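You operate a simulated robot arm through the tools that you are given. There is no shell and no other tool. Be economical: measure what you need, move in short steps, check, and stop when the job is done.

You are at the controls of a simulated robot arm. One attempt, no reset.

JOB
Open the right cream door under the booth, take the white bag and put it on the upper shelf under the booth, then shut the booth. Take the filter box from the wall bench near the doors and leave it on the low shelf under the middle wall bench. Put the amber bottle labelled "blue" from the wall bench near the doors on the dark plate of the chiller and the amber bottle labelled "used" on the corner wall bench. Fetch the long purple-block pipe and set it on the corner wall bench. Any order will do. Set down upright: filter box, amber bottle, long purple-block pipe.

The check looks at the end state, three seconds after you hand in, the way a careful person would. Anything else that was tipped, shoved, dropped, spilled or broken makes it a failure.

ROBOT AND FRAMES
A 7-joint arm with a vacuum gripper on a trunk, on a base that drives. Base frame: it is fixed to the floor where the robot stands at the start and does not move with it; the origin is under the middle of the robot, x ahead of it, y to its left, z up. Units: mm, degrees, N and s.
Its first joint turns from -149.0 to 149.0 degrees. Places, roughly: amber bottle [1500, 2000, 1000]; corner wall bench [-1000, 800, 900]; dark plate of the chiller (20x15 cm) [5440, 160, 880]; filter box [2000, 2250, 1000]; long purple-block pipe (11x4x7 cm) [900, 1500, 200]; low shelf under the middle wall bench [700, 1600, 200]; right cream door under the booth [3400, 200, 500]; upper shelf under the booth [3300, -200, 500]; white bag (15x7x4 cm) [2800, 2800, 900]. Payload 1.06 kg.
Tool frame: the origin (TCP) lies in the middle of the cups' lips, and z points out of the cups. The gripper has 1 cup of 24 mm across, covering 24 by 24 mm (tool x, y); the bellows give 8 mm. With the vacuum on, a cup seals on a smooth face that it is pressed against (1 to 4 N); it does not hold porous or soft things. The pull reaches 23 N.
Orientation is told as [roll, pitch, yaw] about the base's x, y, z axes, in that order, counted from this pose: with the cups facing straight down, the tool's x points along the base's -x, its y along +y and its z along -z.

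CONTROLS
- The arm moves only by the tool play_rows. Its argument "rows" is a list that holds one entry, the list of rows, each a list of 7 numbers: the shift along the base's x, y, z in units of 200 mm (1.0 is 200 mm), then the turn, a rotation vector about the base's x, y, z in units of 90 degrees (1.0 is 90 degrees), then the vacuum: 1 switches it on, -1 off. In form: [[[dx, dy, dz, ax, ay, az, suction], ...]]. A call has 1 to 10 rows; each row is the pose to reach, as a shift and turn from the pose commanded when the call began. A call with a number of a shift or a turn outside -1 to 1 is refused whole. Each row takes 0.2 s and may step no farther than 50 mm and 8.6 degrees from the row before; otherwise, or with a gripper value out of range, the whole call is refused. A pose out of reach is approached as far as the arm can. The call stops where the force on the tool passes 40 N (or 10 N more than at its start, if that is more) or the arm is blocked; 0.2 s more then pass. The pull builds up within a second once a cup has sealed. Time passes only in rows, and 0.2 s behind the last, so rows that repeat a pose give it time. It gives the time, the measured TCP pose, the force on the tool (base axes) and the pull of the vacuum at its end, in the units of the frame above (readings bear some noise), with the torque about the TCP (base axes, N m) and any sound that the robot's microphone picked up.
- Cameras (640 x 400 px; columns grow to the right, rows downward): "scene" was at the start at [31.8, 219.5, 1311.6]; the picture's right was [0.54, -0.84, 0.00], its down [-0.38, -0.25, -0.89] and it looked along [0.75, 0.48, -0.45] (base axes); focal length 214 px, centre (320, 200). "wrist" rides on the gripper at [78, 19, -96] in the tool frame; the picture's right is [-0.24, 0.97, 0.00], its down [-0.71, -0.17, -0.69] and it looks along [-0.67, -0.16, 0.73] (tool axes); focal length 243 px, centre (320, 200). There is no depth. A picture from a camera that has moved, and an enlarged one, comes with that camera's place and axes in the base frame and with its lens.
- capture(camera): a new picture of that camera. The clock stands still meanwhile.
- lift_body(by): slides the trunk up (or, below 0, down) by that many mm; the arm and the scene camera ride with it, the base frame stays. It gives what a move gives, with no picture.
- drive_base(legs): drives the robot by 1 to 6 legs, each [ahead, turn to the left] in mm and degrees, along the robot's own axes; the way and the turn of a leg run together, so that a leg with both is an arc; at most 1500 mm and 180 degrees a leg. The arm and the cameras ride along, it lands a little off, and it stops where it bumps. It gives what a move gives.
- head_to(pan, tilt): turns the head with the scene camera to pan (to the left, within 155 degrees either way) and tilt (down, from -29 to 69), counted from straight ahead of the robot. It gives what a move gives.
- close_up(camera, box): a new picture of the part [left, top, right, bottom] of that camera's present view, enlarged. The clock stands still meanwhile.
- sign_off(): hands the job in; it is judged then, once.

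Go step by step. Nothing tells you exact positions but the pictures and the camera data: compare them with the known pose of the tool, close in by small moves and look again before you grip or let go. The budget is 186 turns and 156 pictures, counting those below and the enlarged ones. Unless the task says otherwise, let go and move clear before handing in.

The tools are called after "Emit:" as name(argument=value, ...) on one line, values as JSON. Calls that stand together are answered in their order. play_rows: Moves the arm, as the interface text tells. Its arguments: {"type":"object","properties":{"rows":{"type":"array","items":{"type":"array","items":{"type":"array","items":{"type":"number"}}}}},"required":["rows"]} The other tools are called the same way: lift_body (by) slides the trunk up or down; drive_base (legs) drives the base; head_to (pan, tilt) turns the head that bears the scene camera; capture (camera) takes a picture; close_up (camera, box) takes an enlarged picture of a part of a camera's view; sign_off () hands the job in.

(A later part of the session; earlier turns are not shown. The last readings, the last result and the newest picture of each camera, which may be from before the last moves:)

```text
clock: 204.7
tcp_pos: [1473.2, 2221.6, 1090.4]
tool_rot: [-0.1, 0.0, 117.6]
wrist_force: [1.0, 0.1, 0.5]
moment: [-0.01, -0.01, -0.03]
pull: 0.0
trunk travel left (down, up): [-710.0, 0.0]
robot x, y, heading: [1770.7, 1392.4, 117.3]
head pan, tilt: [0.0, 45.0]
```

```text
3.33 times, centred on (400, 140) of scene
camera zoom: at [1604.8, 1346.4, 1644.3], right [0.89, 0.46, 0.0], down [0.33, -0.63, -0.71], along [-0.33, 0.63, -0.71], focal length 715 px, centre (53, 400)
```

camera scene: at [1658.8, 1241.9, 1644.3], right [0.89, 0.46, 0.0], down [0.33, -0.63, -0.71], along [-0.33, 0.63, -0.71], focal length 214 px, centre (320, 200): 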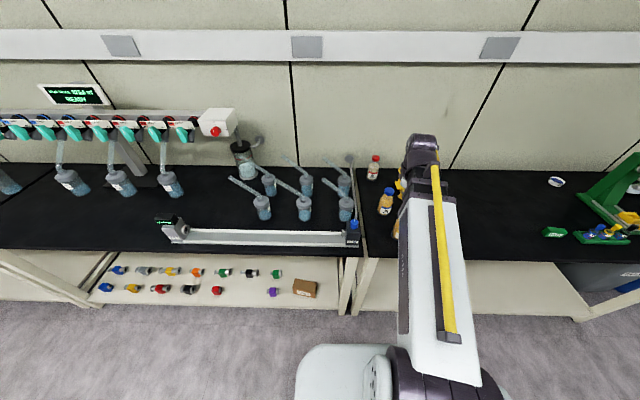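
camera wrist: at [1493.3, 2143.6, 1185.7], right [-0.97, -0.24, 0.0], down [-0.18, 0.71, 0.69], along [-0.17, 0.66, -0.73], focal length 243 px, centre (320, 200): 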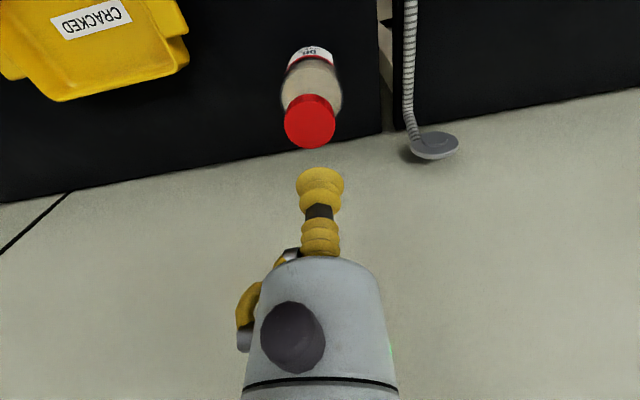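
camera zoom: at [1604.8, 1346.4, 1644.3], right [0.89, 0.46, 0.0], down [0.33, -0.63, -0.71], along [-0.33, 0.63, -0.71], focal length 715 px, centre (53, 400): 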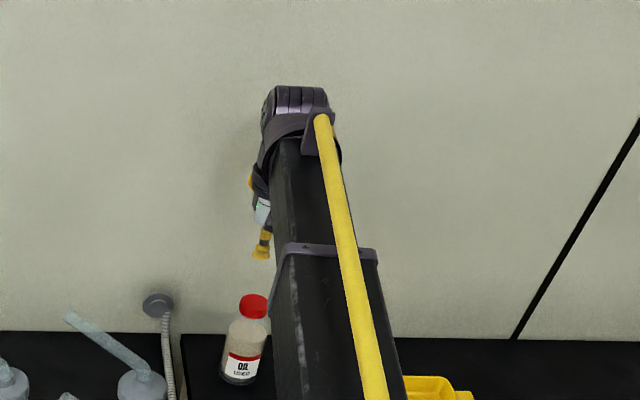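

Emit:
play_rows(rows=[[[0.03, 0.025, -0.15, 0, 0, 0, -1], [0.03, 0.025, -0.25, 0, 0, 0, -1], [0.03, 0.025, -0.34, 0, 0, 0, -1], [0.03, 0.025, -0.34, 0, 0, 0, -1]]])

Emit:
close_up(camera="wrist", box=[220, 60, 420, 210])

```text
clock: 205.7
tcp_pos: [1477.6, 2226.2, 1022.3]
tool_rot: [-0.1, 0.0, 117.6]
wrist_force: [-0.4, 0.8, -0.7]
moment: [-0.01, 0.02, 0.01]
pull: 0.1
trunk travel left (down, up): [-710.0, 0.0]
robot x, y, heading: [1771.5, 1389.9, 117.5]
head pan, tilt: [0.0, 45.0]
```

```text
2.67 times, centred on (320, 135) of wrist
camera zoom: at [1499.1, 2147.5, 1118.5], right [-0.97, -0.24, 0.0], down [-0.18, 0.71, 0.69], along [-0.17, 0.66, -0.73], focal length 647 px, centre (320, 373)
```

zoom: 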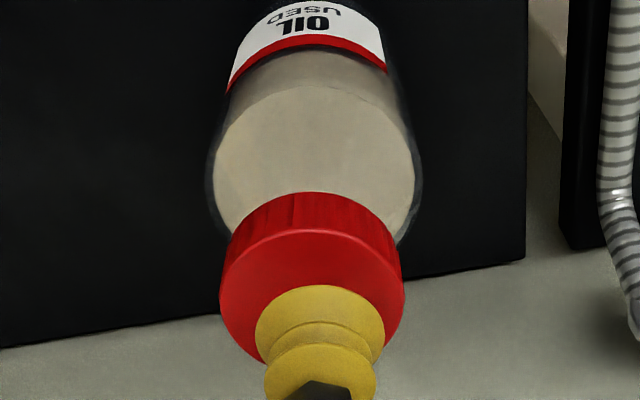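

Emit:
play_rows(rows=[[[0.01, 0.01, -0.03, 0, 0, 0, 1], [0.01, 0.01, -0.05, 0, 0, 0, 1], [0.01, 0.01, -0.065, 0, 0, 0, 1], [0.01, 0.01, -0.075, 0, 0, 0, 1], [0.01, 0.01, -0.075, 0, 0, 0, 1]]])

Emit:
play_rows(rows=[[[0, 0, -0.01, 0, 0, 0, 1], [0, 0, -0.02, 0, 0, 0, 1], [0, 0, -0.02, 0, 0, 0, 1]]])

```text
clock: 206.9
tcp_pos: [1480.7, 2228.0, 1005.1]
tool_rot: [-0.2, 0.0, 117.6]
wrist_force: [0.8, -0.4, -2.2]
moment: [-0.04, 0.0, -0.01]
pull: 23.1
trunk travel left (down, up): [-710.0, 0.0]
robot x, y, heading: [1773.6, 1395.2, 117.2]
head pan, tilt: [0.0, 45.0]
```

```text
clock: 207.7
tcp_pos: [1481.3, 2226.9, 1003.5]
tool_rot: [-0.1, 0.0, 117.5]
wrist_force: [-0.7, -2.5, 6.7]
moment: [-0.04, -0.01, 0.03]
pull: 23.0
trunk travel left (down, up): [-710.0, 0.0]
robot x, y, heading: [1771.7, 1391.1, 117.3]
head pan, tilt: [0.0, 45.0]
```

Sealed on the cap. Lift high enough to clear the blue bottle on the way back.

Emit:
play_rows(rows=[[[0, 0, 0.05, 0, 0, 0, 1], [0, 0, 0.12, 0, 0, 0, 1], [0, 0, 0.25, 0, 0, 0, 1], [0, 0, 0.4, 0, 0, 0, 1], [0, 0, 0.55, 0, 0, 0, 1], [0, 0, 0.7, 0, 0, 0, 1], [0, 0, 0.85, 0, 0, 0, 1], [0, 0, 0.95, 0, 0, 0, 1], [0, 0, 0.95, 0, 0, 0, 1]]])

Emit:
play_rows(rows=[[[0.08, -0.16, 0, 0, 0, 0, 1], [0.16, -0.32, 0, 0, 0, 0, 1], [0.24, -0.48, 0, 0, 0, 0, 1], [0.32, -0.64, 0, 0, 0, 0, 1], [0.4, -0.8, 0, 0, 0, 0, 1], [0.48, -0.96, 0, 0, 0, 0, 1], [0.48, -0.96, 0, 0, 0, 0, 1]]])

Emit:
capture(camera="wrist")

```text
clock: 209.7
tcp_pos: [1478.8, 2226.9, 1191.2]
tool_rot: [-0.1, 0.2, 117.7]
wrist_force: [0.2, 0.3, -2.4]
moment: [-0.02, -0.01, 0.01]
pull: 23.2
trunk travel left (down, up): [-710.0, 0.0]
robot x, y, heading: [1774.4, 1390.7, 117.7]
head pan, tilt: [0.0, 45.0]
```

```text
clock: 211.3
tcp_pos: [1578.0, 2037.3, 1191.0]
tool_rot: [-0.1, 0.0, 117.6]
wrist_force: [-0.8, 0.2, -2.3]
moment: [-0.06, -0.02, 0.02]
pull: 22.7
trunk travel left (down, up): [-710.0, 0.0]
robot x, y, heading: [1776.1, 1392.3, 117.5]
head pan, tilt: [0.0, 45.0]
```

```text
92 pictures are left
camera wrist: at [1597.7, 1958.1, 1287.1], right [-0.97, -0.24, 0.0], down [-0.18, 0.71, 0.68], along [-0.17, 0.66, -0.73], focal length 243 px, centre (320, 200)
```

wrist: 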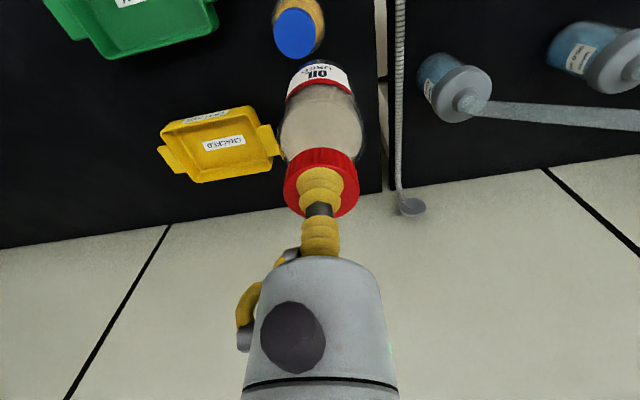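

Emit:
drive_base(legs=[[-360, 0]])

Emit:
drive_base(legs=[[0, 15], [0, 15], [0, 15], [0, 15], [0, 15], [0, 14.3]])

Emit:
drive_base(legs=[[1000, 0], [1035, 0]])

Emit:
drive_base(legs=[[0, -15], [0, -15], [0, -15], [0, -15], [0, -15], [0, -15]])

Emit:
capture(camera="wrist")

Emit:
capture(camera="scene")

```text
clock: 213.6
tcp_pos: [1742.1, 1715.5, 1190.2]
tool_rot: [-0.1, 0.0, 118.0]
wrist_force: [-0.5, -0.2, -2.8]
moment: [-0.02, 0.01, -0.01]
pull: 23.1
trunk travel left (down, up): [-710.0, 0.0]
robot x, y, heading: [1939.7, 1070.6, 117.6]
head pan, tilt: [0.0, 45.0]
```

```text
clock: 219.3
tcp_pos: [1294.1, 879.8, 1191.0]
tool_rot: [-0.1, 0.1, -152.7]
wrist_force: [-0.3, -0.9, -2.0]
moment: [0.02, -0.04, 0.01]
pull: 23.4
trunk travel left (down, up): [-710.0, 0.0]
robot x, y, heading: [1938.4, 1075.5, -152.9]
head pan, tilt: [0.0, 45.0]
```

```text
clock: 229.6
tcp_pos: [-550.7, -28.4, 1189.9]
tool_rot: [-0.1, 0.0, -153.8]
wrist_force: [0.6, 0.4, -2.5]
moment: [0.0, -0.06, -0.01]
pull: 22.6
trunk travel left (down, up): [-710.0, 0.0]
robot x, y, heading: [95.6, 152.4, -154.3]
head pan, tilt: [0.0, 45.0]
```

```text
clock: 235.3
tcp_pos: [-81.1, 799.2, 1190.4]
tool_rot: [-0.1, 0.0, 116.2]
wrist_force: [0.0, -0.1, -3.8]
moment: [-0.04, 0.01, -0.03]
pull: 23.0
trunk travel left (down, up): [-710.0, 0.0]
robot x, y, heading: [96.7, 154.2, 115.9]
head pan, tilt: [0.0, 45.0]
```

```text
91 pictures are left
camera wrist: at [-62.9, 720.2, 1287.0], right [-0.98, -0.22, 0.0], down [-0.16, 0.71, 0.68], along [-0.15, 0.67, -0.73], focal length 243 px, centre (320, 200)
```

wrist: 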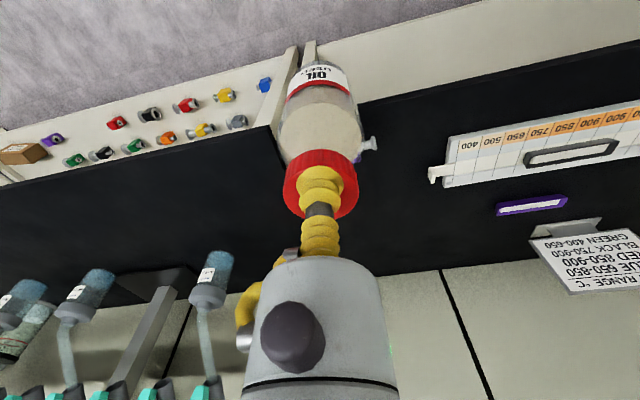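

```text
90 pictures are left
camera scene: at [-71.5, 108.7, 1644.4], right [0.9, 0.44, 0.0], down [0.31, -0.64, -0.71], along [-0.31, 0.64, -0.71], focal length 214 px, centre (320, 200)
```

scene: 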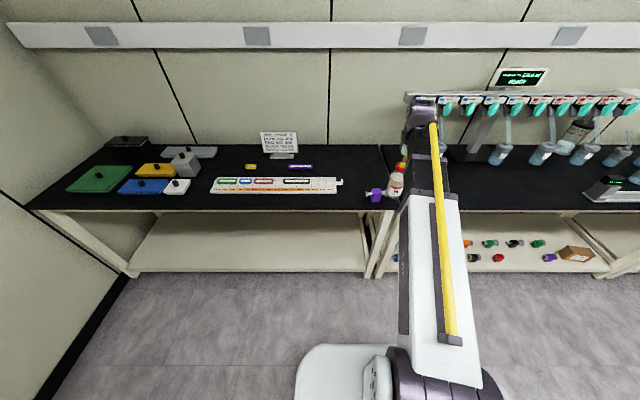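

Emit:
drive_base(legs=[[220, 0]])

Emit:
play_rows(rows=[[[-0.08, 0.12, -0.1, 0, 0, 0, 1], [-0.16, 0.24, -0.2, 0, 0, 0, 1], [-0.24, 0.36, -0.3, 0, 0, 0, 1], [-0.3, 0.42, -0.4, 0, 0, 0, 1], [-0.33, 0.42, -0.5, 0, 0, 0, 1], [-0.33, 0.42, -0.6, 0, 0, 0, 1], [-0.33, 0.42, -0.6, 0, 0, 0, 1]]])

Emit:
capture(camera="wrist")

Emit:
close_up(camera="scene", box=[260, 100, 480, 260])

```text
clock: 237.0
tcp_pos: [-177.4, 997.9, 1189.5]
tool_rot: [0.1, 0.1, 116.2]
wrist_force: [-0.1, -1.1, -2.5]
moment: [-0.07, 0.02, 0.0]
pull: 22.9
trunk travel left (down, up): [-710.0, 0.0]
robot x, y, heading: [1.0, 349.0, 115.9]
head pan, tilt: [0.0, 45.0]
```

```text
clock: 238.6
tcp_pos: [-244.4, 1081.0, 1070.7]
tool_rot: [-0.1, 0.0, 116.2]
wrist_force: [0.0, -0.6, -2.1]
moment: [-0.06, 0.0, -0.01]
pull: 22.7
trunk travel left (down, up): [-710.0, 0.0]
robot x, y, heading: [3.9, 349.4, 115.9]
head pan, tilt: [0.0, 45.0]
```

```text
89 pictures are left
camera wrist: at [-226.1, 1002.5, 1167.6], right [-0.98, -0.22, 0.0], down [-0.16, 0.71, 0.68], along [-0.15, 0.67, -0.73], focal length 243 px, centre (320, 200)
```

wrist: 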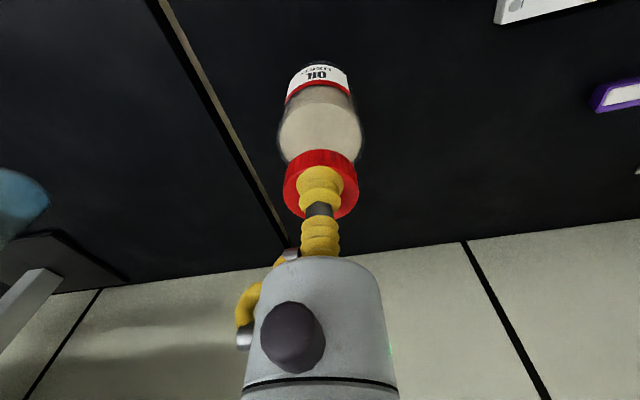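

```text
2.50 times, centred on (370, 180) of scene
camera zoom: at [-168.2, 306.8, 1644.3], right [0.9, 0.44, 0.0], down [0.31, -0.64, -0.71], along [-0.31, 0.64, -0.71], focal length 536 px, centre (195, 250)
```

zoom: 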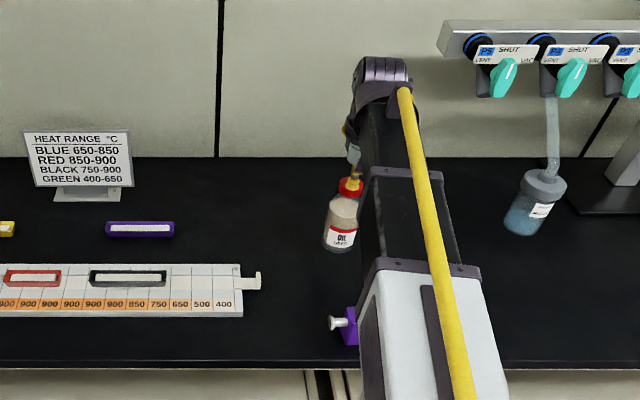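

Emit:
play_rows(rows=[[[0, 0, -0.1, 0, 0, 0, 1], [0, 0, -0.2, 0, 0, 0, 1], [0, 0, -0.27, 0, 0, 0, 1], [0, 0, -0.29, 0, 0, 0, 1], [0, 0, -0.29, 0, 0, 0, 1]]])

Emit:
play_rows(rows=[[[0, 0, -0.01, 0, 0, 0, 1], [0, 0, -0.025, 0, 0, 0, 1], [0, 0, -0.025, 0, 0, 0, 1]]])

Emit:
play_rows(rows=[[[0, 0, -0.01, 0, 0, 0, 1], [0, 0, -0.02, 0, 0, 0, 1], [0, 0, -0.02, 0, 0, 0, 1]]])

```text
clock: 239.8
tcp_pos: [-242.8, 1080.5, 1012.8]
tool_rot: [-0.2, 0.0, 116.1]
wrist_force: [0.2, -0.2, -2.1]
moment: [-0.05, 0.01, -0.01]
pull: 22.8
trunk travel left (down, up): [-710.0, 0.0]
robot x, y, heading: [-2.3, 348.5, 115.6]
head pan, tilt: [0.0, 45.0]
```

```text
clock: 240.6
tcp_pos: [-244.1, 1080.6, 1007.1]
tool_rot: [-0.1, 0.0, 116.2]
wrist_force: [0.0, -0.2, -3.3]
moment: [-0.08, 0.0, 0.02]
pull: 23.2
trunk travel left (down, up): [-710.0, 0.0]
robot x, y, heading: [2.1, 350.0, 116.0]
head pan, tilt: [0.0, 45.0]
```

```text
clock: 241.4
tcp_pos: [-243.1, 1080.2, 1003.5]
tool_rot: [-0.1, 0.0, 116.2]
wrist_force: [0.3, 0.7, -0.7]
moment: [-0.07, -0.05, 0.02]
pull: 22.9
trunk travel left (down, up): [-710.0, 0.0]
robot x, y, heading: [2.8, 343.7, 116.2]
head pan, tilt: [0.0, 45.0]
```

Emit:
play_rows(rows=[[[0, 0, -0.01, 0, 0, 0, 1], [0, 0, -0.015, 0, 0, 0, 1], [0, 0, -0.015, 0, 0, 0, 1]]])

```text
clock: 242.2
tcp_pos: [-243.5, 1080.5, 1001.7]
tool_rot: [-0.1, 0.0, 116.2]
wrist_force: [1.0, -3.0, 12.6]
moment: [-0.06, 0.01, 0.05]
pull: 22.8
trunk travel left (down, up): [-710.0, 0.0]
robot x, y, heading: [3.2, 347.6, 115.8]
head pan, tilt: [0.0, 45.0]
```

Contact. Ease up, release, rise.

Emit:
play_rows(rows=[[[0, 0, 0.01, 0, 0, 0, 1], [0, 0, 0.01, 0, 0, 0, -1], [0, 0, 0.01, 0, 0, 0, -1], [0, 0, 0.01, 0, 0, 0, -1], [0, 0, 0.03, 0, 0, 0, -1], [0, 0, 0.08, 0, 0, 0, -1], [0, 0, 0.3, 0, 0, 0, -1], [0, 0, 0.5, 0, 0, 0, -1], [0, 0, 0.7, 0, 0, 0, -1], [0, 0, 0.9, 0, 0, 0, -1]]])

Emit:
capture(camera="wrist")

```text
clock: 244.4
tcp_pos: [-242.7, 1079.7, 1179.7]
tool_rot: [-0.1, -0.1, 116.2]
wrist_force: [-0.2, -0.4, -1.3]
moment: [0.03, 0.01, -0.03]
pull: 0.0
trunk travel left (down, up): [-710.0, 0.0]
robot x, y, heading: [0.8, 350.5, 115.9]
head pan, tilt: [0.0, 45.0]
```

```text
87 pictures are left
camera wrist: at [-224.7, 1001.4, 1276.8], right [-0.98, -0.22, 0.0], down [-0.16, 0.71, 0.68], along [-0.15, 0.67, -0.73], focal length 243 px, centre (320, 200)
```

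wrist: 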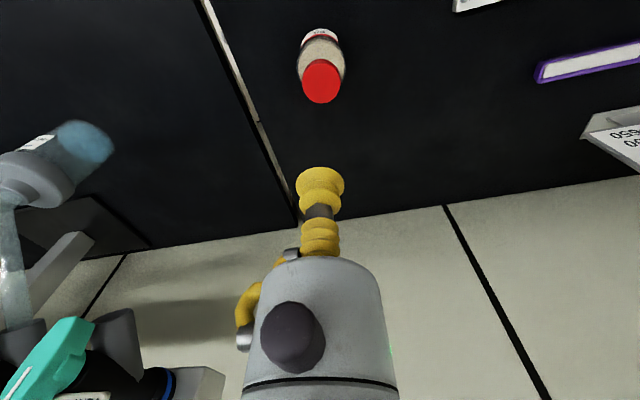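

The used bottle stands. Now to the blue bottle at ≈(1605,2002).

Emit:
play_rows(rows=[[[0.07, -0.14, 0, 0, 0, 0, -1], [0.14, -0.28, 0, 0, 0, 0, -1], [0.22, -0.44, 0, 0, 0, 0, -1], [0.22, -0.44, 0, 0, 0, 0, -1]]])

Emit:
drive_base(legs=[[-220, 0], [0, -88.9], [1030, 0], [1035, 0], [0, 89.5]])

Emit:
capture(camera="wrist")

```text
clock: 245.4
tcp_pos: [-199.8, 992.6, 1180.6]
tool_rot: [-0.2, 0.0, 116.2]
wrist_force: [0.8, 0.7, 0.0]
moment: [0.02, -0.01, 0.02]
pull: 0.1
trunk travel left (down, up): [-710.0, 0.0]
robot x, y, heading: [0.2, 347.9, 116.0]
head pan, tilt: [0.0, 45.0]
```

```text
clock: 264.5
tcp_pos: [1684.6, 1785.5, 1179.5]
tool_rot: [-0.1, 0.0, 118.5]
wrist_force: [-0.1, 0.7, 0.2]
moment: [0.0, 0.02, 0.05]
pull: 0.1
trunk travel left (down, up): [-710.0, 0.0]
robot x, y, heading: [1916.3, 1149.5, 118.4]
head pan, tilt: [0.0, 45.0]
```

```text
86 pictures are left
camera wrist: at [1705.0, 1706.1, 1276.0], right [-0.97, -0.26, 0.0], down [-0.19, 0.7, 0.68], along [-0.18, 0.66, -0.73], focal length 243 px, centre (320, 200)
```

wrist: 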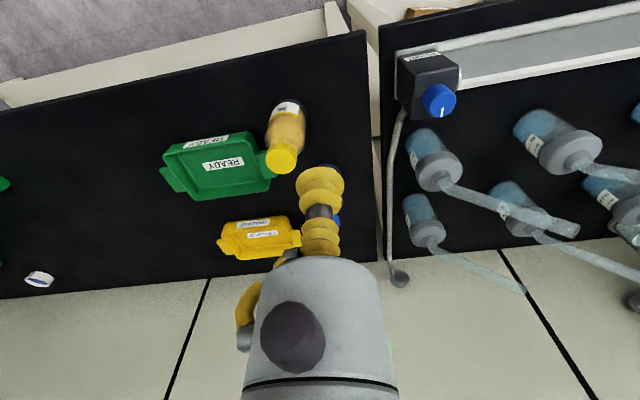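

Emit:
drive_base(legs=[[190, 0]])

Emit:
play_rows(rows=[[[0.03, 0, -0.2, 0, 0, 0, -1], [0.06, 0.0, -0.4, 0, 0, 0, -1], [0.06, 0, -0.5, 0, 0, 0, -1], [0.06, 0, -0.5, 0, 0, 0, -1]]])

Emit:
capture(camera="wrist")

```text
clock: 266.0
tcp_pos: [1593.7, 1951.1, 1179.5]
tool_rot: [-0.1, 0.0, 118.6]
wrist_force: [0.7, 0.3, -0.3]
moment: [-0.01, 0.0, 0.02]
pull: 0.1
trunk travel left (down, up): [-710.0, 0.0]
robot x, y, heading: [1824.0, 1315.8, 118.2]
head pan, tilt: [0.0, 45.0]
```

```text
clock: 267.0
tcp_pos: [1606.6, 1951.1, 1079.3]
tool_rot: [-0.2, 0.0, 118.5]
wrist_force: [-0.5, 0.3, 0.1]
moment: [0.0, 0.0, 0.01]
pull: 0.1
trunk travel left (down, up): [-710.0, 0.0]
robot x, y, heading: [1821.5, 1318.8, 118.3]
head pan, tilt: [0.0, 45.0]
```

```text
85 pictures are left
camera wrist: at [1628.4, 1872.7, 1175.6], right [-0.97, -0.26, 0.0], down [-0.19, 0.7, 0.69], along [-0.18, 0.66, -0.73], focal length 243 px, centre (320, 200)
```

wrist: 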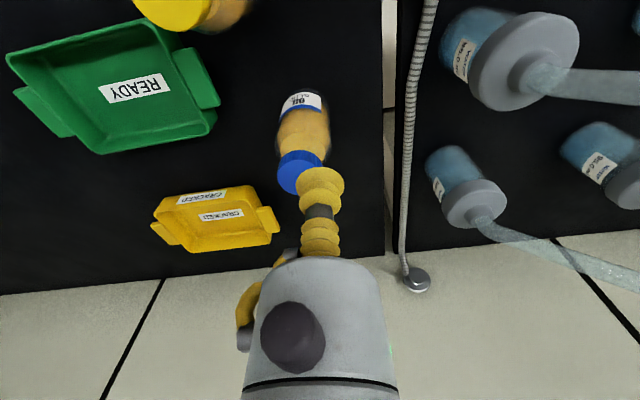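

Emit:
play_rows(rows=[[[0.01, 0.12, -0.05, 0, 0, 0, -1], [0.02, 0.24, -0.15, 0, 0, 0, -1], [0.02, 0.24, -0.27, 0, 0, 0, -1], [0.02, 0.24, -0.27, 0, 0, 0, -1]]])

Emit:
close_up(camera="wrist", box=[220, 60, 420, 210])

```text
clock: 268.0
tcp_pos: [1610.0, 1999.4, 1023.9]
tool_rot: [-0.1, 0.0, 118.5]
wrist_force: [1.4, 0.2, -0.3]
moment: [0.03, -0.01, 0.04]
pull: 0.0
trunk travel left (down, up): [-710.0, 0.0]
robot x, y, heading: [1825.7, 1316.2, 118.2]
head pan, tilt: [0.0, 45.0]
```

```text
2.67 times, centred on (320, 135) of wrist
camera zoom: at [1631.6, 1921.1, 1120.4], right [-0.97, -0.26, 0.0], down [-0.19, 0.7, 0.69], along [-0.18, 0.66, -0.73], focal length 647 px, centre (320, 373)
```

zoom: 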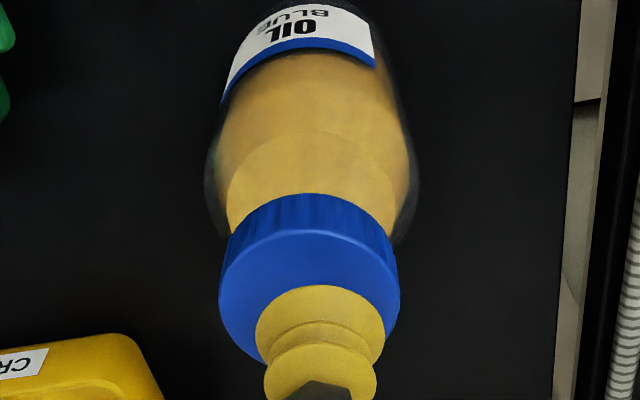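

Emit:
play_rows(rows=[[[0.01, 0.01, -0.04, 0, 0, 0, 1], [0.01, 0.01, -0.06, 0, 0, 0, 1], [0.01, 0.01, -0.08, 0, 0, 0, 1], [0.01, 0.01, -0.095, 0, 0, 0, 1], [0.01, 0.01, -0.1, 0, 0, 0, 1], [0.01, 0.01, -0.1, 0, 0, 0, 1]]])

Emit:
play_rows(rows=[[[0, 0, 0, 0, 0, 0, 1], [0, 0, 0.05, 0, 0, 0, 1], [0, 0, 0.15, 0, 0, 0, 1], [0, 0, 0.3, 0, 0, 0, 1], [0, 0, 0.45, 0, 0, 0, 1], [0, 0, 0.6, 0, 0, 0, 1], [0, 0, 0.75, 0, 0, 0, 1], [0, 0, 0.9, 0, 0, 0, 1], [0, 0, 0.95, 0, 0, 0, 1], [0, 0, 0.95, 0, 0, 0, 1]]])

```text
clock: 269.4
tcp_pos: [1611.8, 2001.0, 1004.6]
tool_rot: [-0.1, 0.0, 118.7]
wrist_force: [0.8, 0.7, -2.1]
moment: [-0.02, -0.01, -0.03]
pull: 23.2
trunk travel left (down, up): [-710.0, 0.0]
robot x, y, heading: [1823.7, 1315.7, 118.2]
head pan, tilt: [0.0, 45.0]
```

```text
clock: 271.6
tcp_pos: [1612.9, 2001.8, 1195.4]
tool_rot: [-0.1, 0.0, 118.5]
wrist_force: [-0.1, 0.0, -2.3]
moment: [-0.02, -0.03, 0.0]
pull: 22.6
trunk travel left (down, up): [-710.0, 0.0]
robot x, y, heading: [1823.0, 1314.8, 118.6]
head pan, tilt: [0.0, 45.0]
```

Blue bottle held. Back out, turn along the aisle and advance toward the doors to look for the chiller and booth.

Emit:
drive_base(legs=[[-250, 0]])

Emit:
drive_base(legs=[[0, -15], [0, -15], [0, -15], [0, -15], [0, -15], [0, -15]])

Emit:
drive_base(legs=[[750, 0]])

Emit:
head_to(pan=-40, tilt=25)

Emit:
capture(camera="scene")

Emit:
head_to(pan=-100, tilt=35)

Emit:
capture(camera="scene")

```text
clock: 273.5
tcp_pos: [1735.0, 1776.7, 1195.1]
tool_rot: [-0.1, 0.0, 118.4]
wrist_force: [0.5, -0.3, -2.0]
moment: [-0.01, -0.01, -0.01]
pull: 22.3
trunk travel left (down, up): [-710.0, 0.0]
robot x, y, heading: [1941.5, 1091.3, 118.4]
head pan, tilt: [0.0, 45.0]
```

```text
clock: 279.2
tcp_pos: [2624.6, 1309.7, 1195.1]
tool_rot: [-0.1, 0.0, 29.3]
wrist_force: [0.5, 0.7, -3.0]
moment: [-0.04, 0.06, 0.01]
pull: 22.9
trunk travel left (down, up): [-710.0, 0.0]
robot x, y, heading: [1942.1, 1094.5, 29.0]
head pan, tilt: [0.0, 45.0]
```

```text
clock: 283.2
tcp_pos: [3274.1, 1698.2, 1195.2]
tool_rot: [-0.1, 0.1, 30.5]
wrist_force: [-0.5, 0.0, -2.7]
moment: [-0.02, 0.04, -0.01]
pull: 22.7
trunk travel left (down, up): [-710.0, 0.0]
robot x, y, heading: [2597.1, 1464.9, 30.4]
head pan, tilt: [0.0, 45.0]
```

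```text
clock: 284.3
tcp_pos: [3273.5, 1697.5, 1194.7]
tool_rot: [-0.1, 0.0, 30.6]
wrist_force: [0.1, 0.3, -2.6]
moment: [-0.02, 0.01, 0.01]
pull: 22.5
trunk travel left (down, up): [-710.0, 0.0]
robot x, y, heading: [2598.4, 1466.0, 30.2]
head pan, tilt: [-40.0, 25.0]
```

```text
83 pictures are left
camera scene: at [2563.7, 1574.2, 1674.9], right [-0.17, -0.99, 0.0], down [-0.42, 0.07, -0.91], along [0.89, -0.15, -0.42], focal length 214 px, centre (320, 200)
```

scene: 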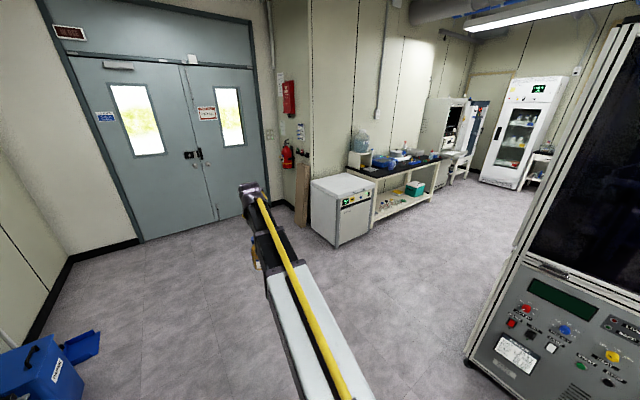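

```text
clock: 285.6
tcp_pos: [3274.5, 1698.1, 1195.0]
tool_rot: [-0.1, 0.0, 30.7]
wrist_force: [0.2, -0.4, -3.0]
moment: [-0.03, 0.04, -0.04]
pull: 22.7
trunk travel left (down, up): [-710.0, 0.0]
robot x, y, heading: [2596.8, 1466.8, 30.3]
head pan, tilt: [-100.0, 35.0]
```

```text
82 pictures are left
camera scene: at [2503.5, 1507.0, 1659.2], right [-0.94, -0.35, 0.0], down [-0.2, 0.54, -0.82], along [0.29, -0.77, -0.57], focal length 214 px, centre (320, 200)
```

scene: 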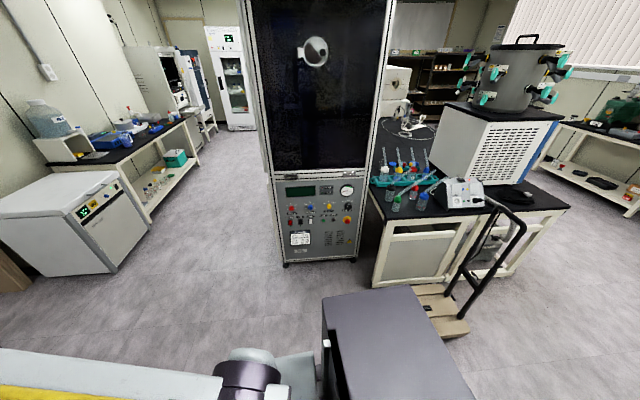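

Emit:
head_to(pan=-45, tilt=25)

Emit:
close_up(camera="scene", box=[260, 100, 460, 225])

Emit:
close_up(camera="scene", box=[420, 150, 640, 400])

```text
clock: 286.9
tcp_pos: [3275.3, 1698.5, 1195.2]
tool_rot: [-0.1, 0.0, 30.6]
wrist_force: [0.5, 0.1, -2.1]
moment: [0.01, 0.08, 0.0]
pull: 23.0
trunk travel left (down, up): [-710.0, 0.0]
robot x, y, heading: [2598.9, 1462.6, 30.4]
head pan, tilt: [-45.0, 25.0]
```

```text
3.20 times, centred on (360, 162) of scene
camera zoom: at [2562.0, 1566.2, 1674.9], right [-0.25, -0.97, 0.0], down [-0.41, 0.11, -0.91], along [0.88, -0.23, -0.42], focal length 686 px, centre (192, 320)
```

zoom: 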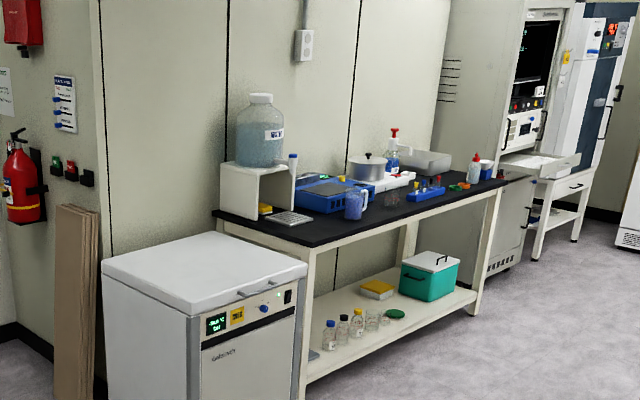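

```text
1.60 times, centred on (530, 275) of scene
camera zoom: at [2562.0, 1566.2, 1674.9], right [-0.25, -0.97, 0.0], down [-0.41, 0.11, -0.91], along [0.88, -0.23, -0.42], focal length 343 px, centre (-16, 80)
```

zoom: 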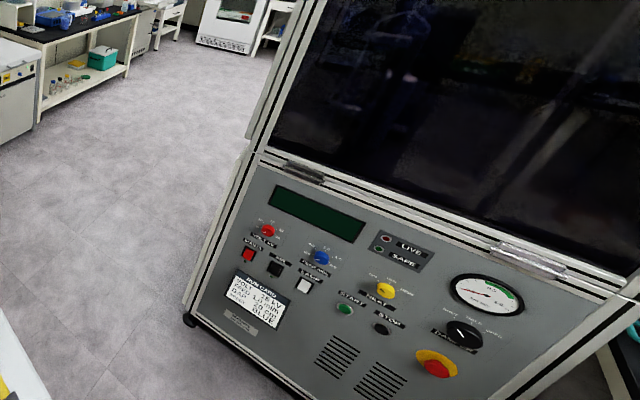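

The chiller with its dark plate sits on the far bench along the door wall (≈(5460,140)); the booth's cream doors should be on its side facing the room doors. I'll go round the booth through the open floor.

Emit:
drive_base(legs=[[0, -3.6], [720, 0], [0, -15], [0, -15], [0, -15]])

Emit:
drive_base(legs=[[0, -15], [0, -15], [0, -15], [1100, 0]])

Emit:
head_to(pan=-60, tilt=40)

Emit:
capture(camera="scene")

Emit:
head_to(pan=30, tilt=30)

Emit:
capture(camera="scene")

```text
clock: 293.9
tcp_pos: [3860.5, 1438.9, 1194.4]
tool_rot: [-0.1, 0.0, -18.1]
wrist_force: [0.0, -0.2, -1.1]
moment: [0.01, 0.03, -0.04]
pull: 22.8
trunk travel left (down, up): [-710.0, 0.0]
robot x, y, heading: [3237.3, 1790.7, -18.3]
head pan, tilt: [-45.0, 25.0]
```

```text
clock: 302.3
tcp_pos: [3926.0, 98.1, 1194.5]
tool_rot: [-0.1, 0.2, -63.3]
wrist_force: [-0.2, 0.3, -2.5]
moment: [0.04, 0.04, 0.01]
pull: 22.8
trunk travel left (down, up): [-710.0, 0.0]
robot x, y, heading: [3739.9, 786.4, -63.5]
head pan, tilt: [-45.0, 25.0]
```

```text
clock: 303.1
tcp_pos: [3927.4, 99.2, 1195.1]
tool_rot: [-0.1, 0.0, -63.3]
wrist_force: [0.4, -0.3, -2.8]
moment: [0.06, 0.01, 0.01]
pull: 23.5
trunk travel left (down, up): [-710.0, 0.0]
robot x, y, heading: [3739.8, 790.0, -63.3]
head pan, tilt: [-60.0, 40.0]
```

```text
79 pictures are left
camera scene: at [3824.9, 834.4, 1651.7], right [-0.83, 0.55, 0.0], down [0.35, 0.54, -0.77], along [-0.42, -0.64, -0.64], focal length 214 px, centre (320, 200)
```

scene: 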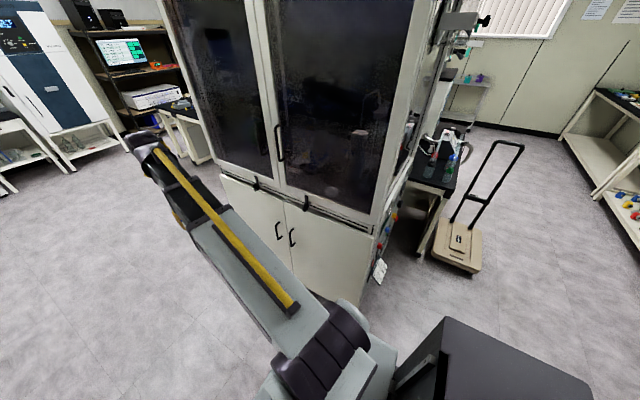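

```text
clock: 304.7
tcp_pos: [3926.7, 99.3, 1195.8]
tool_rot: [-0.2, -0.1, -63.3]
wrist_force: [0.0, 0.2, -2.5]
moment: [0.06, 0.0, -0.03]
pull: 22.6
trunk travel left (down, up): [-710.0, 0.0]
robot x, y, heading: [3738.1, 786.9, -63.4]
head pan, tilt: [30.0, 30.0]
```

```text
78 pictures are left
camera scene: at [3947.2, 855.4, 1666.9], right [-0.55, -0.83, 0.0], down [-0.42, 0.28, -0.87], along [0.72, -0.48, -0.5], focal length 214 px, centre (320, 200)
```

scene: 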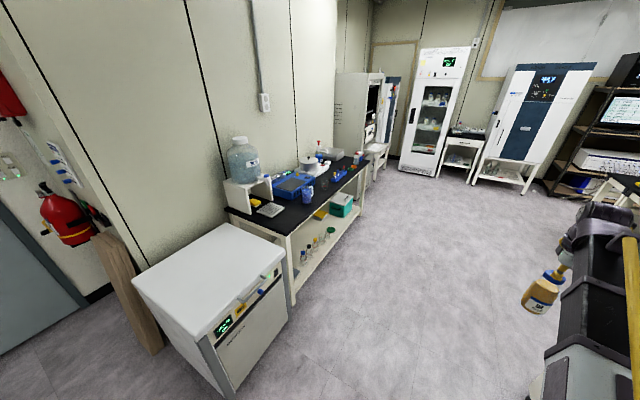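

Emit:
close_up(camera="scene", box=[220, 130, 380, 230])

Emit:
drive_base(legs=[[1235, 0]])

Emit:
drive_base(legs=[[0, 15], [0, 15], [0, 15], [0, 15], [0, 15], [0, 15]])

Emit:
head_to(pan=0, tilt=35)

Emit:
capture(camera="scene")

```text
4.00 times, centred on (300, 180) of scene
camera zoom: at [3947.2, 855.4, 1666.9], right [-0.55, -0.83, 0.0], down [-0.42, 0.28, -0.87], along [0.72, -0.48, -0.5], focal length 858 px, centre (400, 280)
```

zoom: 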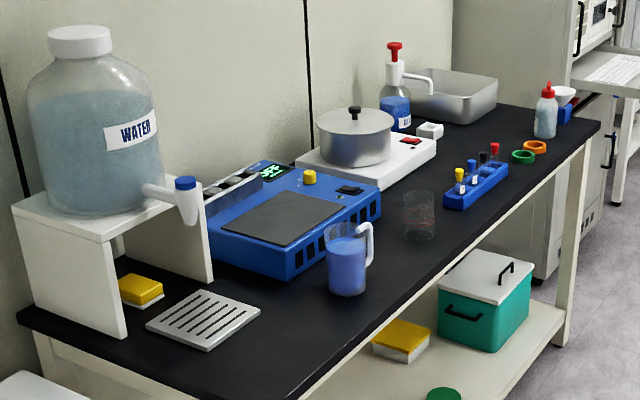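

```text
clock: 311.0
tcp_pos: [4480.6, -1008.6, 1194.2]
tool_rot: [0.0, 0.1, -63.1]
wrist_force: [-0.7, 0.8, -2.4]
moment: [0.05, -0.03, -0.02]
pull: 22.5
trunk travel left (down, up): [-710.0, 0.0]
robot x, y, heading: [4294.2, -320.7, -63.7]
head pan, tilt: [30.0, 30.0]
```

```text
clock: 316.7
tcp_pos: [4980.6, -123.1, 1195.7]
tool_rot: [-0.1, 0.1, 27.5]
wrist_force: [-0.5, 0.4, -2.8]
moment: [-0.02, 0.06, -0.02]
pull: 22.8
trunk travel left (down, up): [-710.0, 0.0]
robot x, y, heading: [4293.8, -319.1, 27.1]
head pan, tilt: [30.0, 30.0]
```

```text
clock: 317.7
tcp_pos: [4982.2, -123.4, 1193.5]
tool_rot: [-0.1, 0.1, 27.4]
wrist_force: [0.6, 0.2, -3.2]
moment: [-0.01, 0.09, -0.06]
pull: 22.9
trunk travel left (down, up): [-710.0, 0.0]
robot x, y, heading: [4287.8, -316.1, 27.1]
head pan, tilt: [0.0, 35.0]
```

```text
76 pictures are left
camera scene: at [4253.7, -146.6, 1659.2], right [0.46, -0.89, 0.0], down [-0.51, -0.26, -0.82], along [0.73, 0.37, -0.57], focal length 214 px, centre (320, 200)
```

scene: 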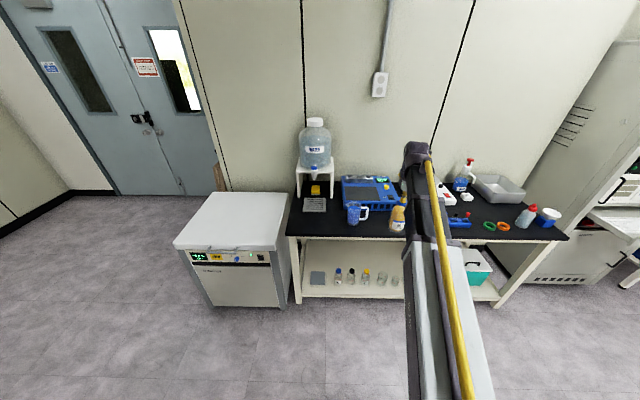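

Emit:
close_up(camera="scene", box=[300, 160, 420, 235])

Emit:
capture(camera="wrist")

```text
5.33 times, centred on (360, 198) of scene
camera zoom: at [4253.7, -146.6, 1659.2], right [0.46, -0.89, 0.0], down [-0.51, -0.26, -0.82], along [0.73, 0.37, -0.57], focal length 1144 px, centre (107, 213)
```

zoom: 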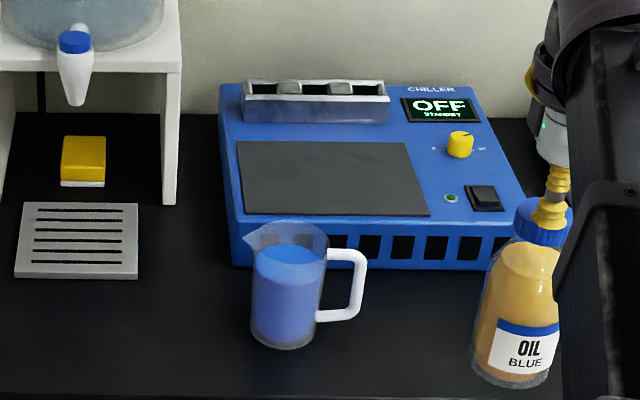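

```text
74 pictures are left
camera wrist: at [4904.4, -142.3, 1291.1], right [-0.24, 0.97, 0.0], down [0.71, 0.17, 0.68], along [0.67, 0.16, -0.73], focal length 243 px, centre (320, 200)
```

wrist: 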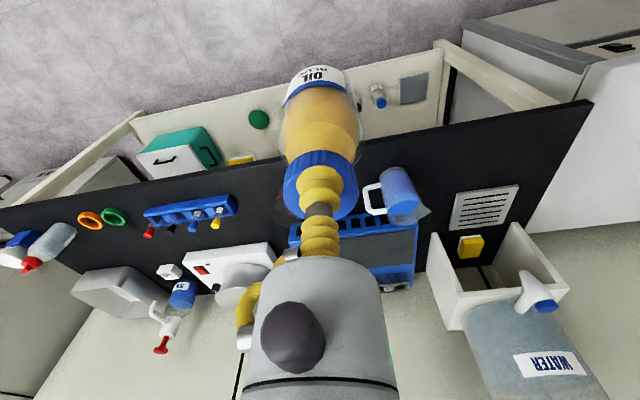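

Emit:
drive_base(legs=[[385, 0]])

Emit:
play_rows(rows=[[[0.0, 0.15, 0, 0, 0, 0, 1], [0.1, 0.28, 0, 0, 0, 0, 1], [0.25, 0.35, 0, 0, 0, 0, 1], [0.25, 0.35, 0, 0, 0, 0, 1]]])

Emit:
capture(camera="wrist")

Emit:
close_up(camera="scene", box=[280, 140, 480, 290])

```text
clock: 320.1
tcp_pos: [5322.4, 45.2, 1193.6]
tool_rot: [-0.1, 0.1, 27.0]
wrist_force: [0.2, -0.5, -2.0]
moment: [-0.03, 0.05, -0.01]
pull: 23.0
trunk travel left (down, up): [-710.0, 0.0]
robot x, y, heading: [4633.8, -140.2, 26.8]
head pan, tilt: [0.0, 35.0]
```

```text
clock: 321.1
tcp_pos: [5373.8, 114.3, 1194.2]
tool_rot: [-0.2, 0.2, 27.0]
wrist_force: [0.1, -0.2, -3.3]
moment: [-0.02, 0.09, -0.02]
pull: 23.2
trunk travel left (down, up): [-710.0, 0.0]
robot x, y, heading: [4630.8, -145.9, 26.9]
head pan, tilt: [0.0, 35.0]
```

```text
73 pictures are left
camera wrist: at [5295.8, 96.3, 1291.4], right [-0.23, 0.97, 0.0], down [0.71, 0.17, 0.68], along [0.67, 0.16, -0.73], focal length 243 px, centre (320, 200)
```

wrist: 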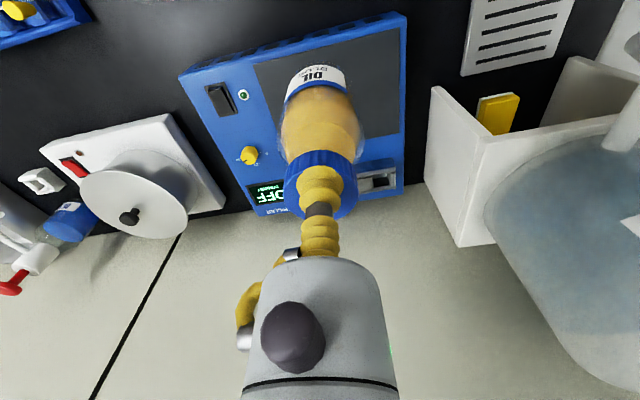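

```text
2.67 times, centred on (380, 215) of scene
camera zoom: at [4594.2, 26.1, 1659.1], right [0.45, -0.89, 0.0], down [-0.51, -0.26, -0.82], along [0.73, 0.37, -0.57], focal length 572 px, centre (160, 160)
```

zoom: 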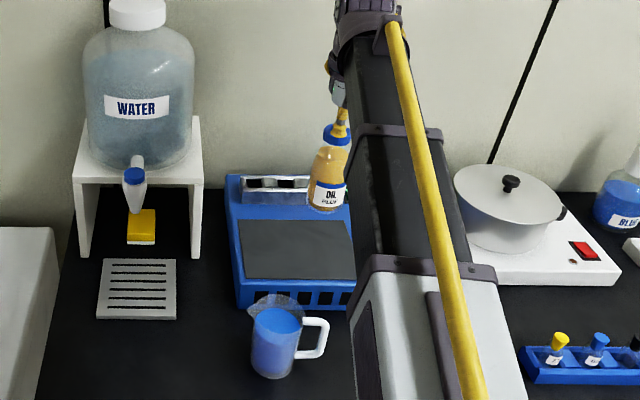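

The plate centre is about (5432,151), z≈890. Move over and lower part way.

Emit:
play_rows(rows=[[[0.1, 0.06, 0, 0, 0, 0, 1], [0.2, 0.12, 0, 0, 0, 0, 1], [0.29, 0.185, -0.1, 0, 0, 0, 1], [0.29, 0.185, -0.3, 0, 0, 0, 1], [0.29, 0.185, -0.5, 0, 0, 0, 1], [0.29, 0.185, -0.65, 0, 0, 0, 1], [0.29, 0.185, -0.65, 0, 0, 0, 1]]])

Emit:
capture(camera="wrist")

Emit:
close_up(camera="scene", box=[330, 150, 450, 250])

```text
clock: 322.7
tcp_pos: [5430.1, 150.8, 1063.6]
tool_rot: [-0.1, 0.1, 27.0]
wrist_force: [0.8, 0.7, -2.7]
moment: [0.02, 0.06, -0.03]
pull: 22.8
trunk travel left (down, up): [-710.0, 0.0]
robot x, y, heading: [4636.2, -148.8, 26.9]
head pan, tilt: [0.0, 35.0]
```

```text
71 pictures are left
camera wrist: at [5352.5, 133.1, 1160.3], right [-0.23, 0.97, 0.0], down [0.71, 0.17, 0.68], along [0.67, 0.16, -0.73], focal length 243 px, centre (320, 200)
```

wrist: 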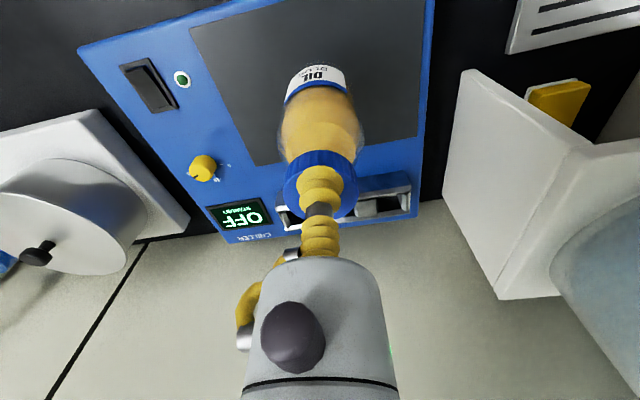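

```text
4.00 times, centred on (390, 200) of scene
camera zoom: at [4594.3, 26.1, 1659.2], right [0.45, -0.89, 0.0], down [-0.51, -0.26, -0.82], along [0.73, 0.37, -0.57], focal length 858 px, centre (40, 200)
```

zoom: 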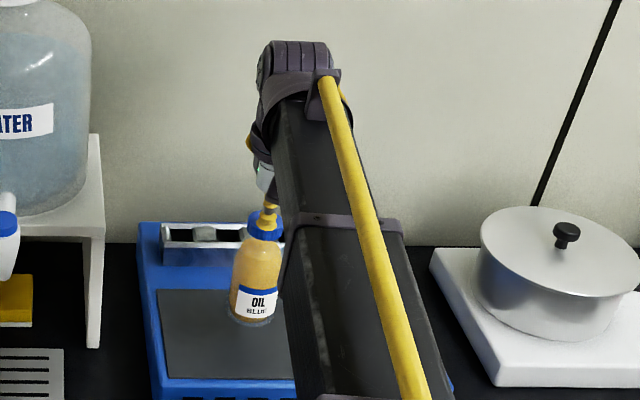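

Emit:
play_rows(rows=[[[0, 0, -0.06, 0, 0, 0, 1], [0, 0, -0.1, 0, 0, 0, 1], [0, 0, -0.1, 0, 0, 0, 1]]])

Emit:
play_rows(rows=[[[0, 0, -0.015, 0, 0, 0, 1], [0, 0, -0.03, 0, 0, 0, 1], [0, 0, -0.03, 0, 0, 0, 1]]])

Emit:
play_rows(rows=[[[0, 0, -0.015, 0, 0, 0, 1], [0, 0, -0.025, 0, 0, 0, 1], [0, 0, -0.025, 0, 0, 0, 1]]])

Emit:
close_up(camera="scene", box=[340, 180, 420, 250])

```text
clock: 323.5
tcp_pos: [5430.5, 151.5, 1044.1]
tool_rot: [-0.1, 0.1, 27.1]
wrist_force: [-0.2, -0.3, -3.4]
moment: [0.01, 0.07, 0.04]
pull: 23.2
trunk travel left (down, up): [-710.0, 0.0]
robot x, y, heading: [4636.2, -144.3, 26.7]
head pan, tilt: [0.0, 35.0]
```

```text
clock: 324.3
tcp_pos: [5429.9, 152.0, 1038.1]
tool_rot: [-0.1, 0.1, 27.0]
wrist_force: [0.2, -0.3, -2.8]
moment: [-0.02, 0.03, -0.03]
pull: 22.2
trunk travel left (down, up): [-710.0, 0.0]
robot x, y, heading: [4632.5, -144.4, 26.9]
head pan, tilt: [0.0, 35.0]
```

```text
clock: 325.1
tcp_pos: [5430.2, 151.7, 1033.9]
tool_rot: [-0.1, 0.1, 26.9]
wrist_force: [0.8, 0.1, -3.1]
moment: [-0.04, 0.09, 0.0]
pull: 22.3
trunk travel left (down, up): [-710.0, 0.0]
robot x, y, heading: [4631.5, -146.3, 26.7]
head pan, tilt: [0.0, 35.0]
```

```text
5.71 times, centred on (380, 215) of scene
camera zoom: at [4594.3, 26.1, 1659.1], right [0.45, -0.89, 0.0], down [-0.51, -0.26, -0.82], along [0.73, 0.37, -0.57], focal length 1226 px, centre (-23, 114)
```

zoom: 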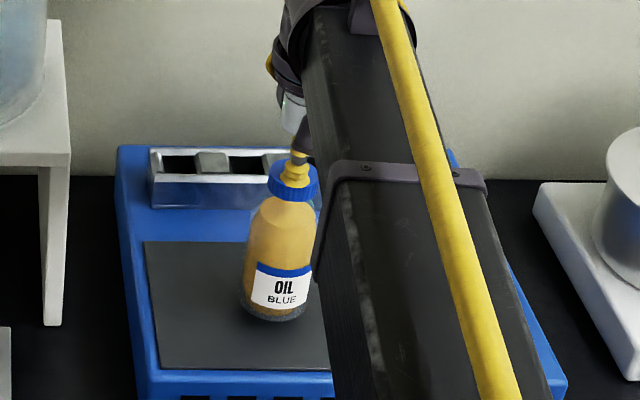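

Near contact, centred on the plate. Continue down in small steps.

Emit:
play_rows(rows=[[[0, 0, -0.015, 0, 0, 0, 1], [0, 0, -0.025, 0, 0, 0, 1], [0, 0, -0.025, 0, 0, 0, 1]]])

Emit:
play_rows(rows=[[[0, 0, -0.015, 0, 0, 0, 1], [0, 0, -0.02, 0, 0, 0, 1], [0, 0, -0.02, 0, 0, 0, 1]]])

Emit:
play_rows(rows=[[[0, 0, -0.015, 0, 0, 0, 1], [0, 0, -0.02, 0, 0, 0, 1], [0, 0, -0.02, 0, 0, 0, 1]]])

```text
clock: 325.9
tcp_pos: [5430.2, 151.7, 1027.3]
tool_rot: [-0.1, 0.1, 27.1]
wrist_force: [-0.5, -0.7, -2.9]
moment: [-0.02, 0.05, -0.03]
pull: 22.5
trunk travel left (down, up): [-710.0, 0.0]
robot x, y, heading: [4634.4, -143.3, 26.8]
head pan, tilt: [0.0, 35.0]
```

```text
clock: 326.7
tcp_pos: [5429.5, 153.2, 1024.4]
tool_rot: [-0.1, 0.0, 27.0]
wrist_force: [0.3, 0.5, -2.1]
moment: [-0.02, 0.08, -0.05]
pull: 23.6
trunk travel left (down, up): [-710.0, 0.0]
robot x, y, heading: [4630.1, -146.3, 27.0]
head pan, tilt: [0.0, 35.0]
```

```text
clock: 327.5
tcp_pos: [5428.7, 152.1, 1023.2]
tool_rot: [-0.1, 0.1, 27.0]
wrist_force: [-2.3, 0.8, 6.1]
moment: [0.01, 0.03, -0.04]
pull: 22.5
trunk travel left (down, up): [-710.0, 0.0]
robot x, y, heading: [4633.0, -144.6, 26.7]
head pan, tilt: [0.0, 35.0]
```

Contact. Release gently and rise.

Emit:
play_rows(rows=[[[0, 0, 0.005, 0, 0, 0, -1], [0, 0, 0.005, 0, 0, 0, -1], [0, 0, 0.005, 0, 0, 0, -1], [0, 0, 0.03, 0, 0, 0, -1], [0, 0, 0.08, 0, 0, 0, -1], [0, 0, 0.3, 0, 0, 0, -1], [0, 0, 0.5, 0, 0, 0, -1], [0, 0, 0.7, 0, 0, 0, -1], [0, 0, 0.8, 0, 0, 0, -1]]])

Emit:
capture(camera="wrist")

```text
clock: 329.5
tcp_pos: [5432.1, 151.2, 1181.0]
tool_rot: [-0.1, 0.0, 27.0]
wrist_force: [0.5, 0.3, -0.5]
moment: [-0.02, 0.02, -0.01]
pull: 0.1
trunk travel left (down, up): [-710.0, 0.0]
robot x, y, heading: [4632.8, -146.0, 26.9]
head pan, tilt: [0.0, 35.0]
```

```text
68 pictures are left
camera wrist: at [5353.5, 133.1, 1276.7], right [-0.23, 0.97, 0.0], down [0.71, 0.17, 0.68], along [0.67, 0.16, -0.73], focal length 243 px, centre (320, 200)
```

wrist: 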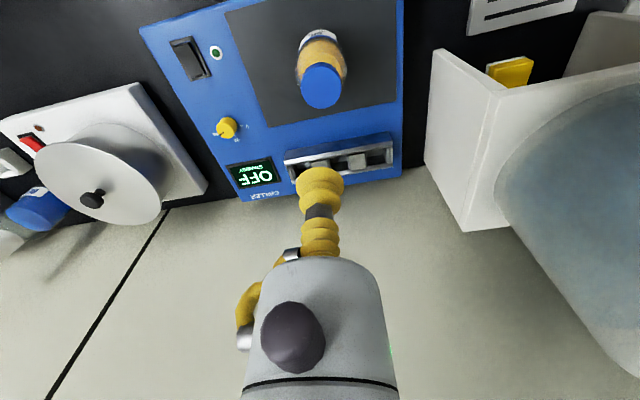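

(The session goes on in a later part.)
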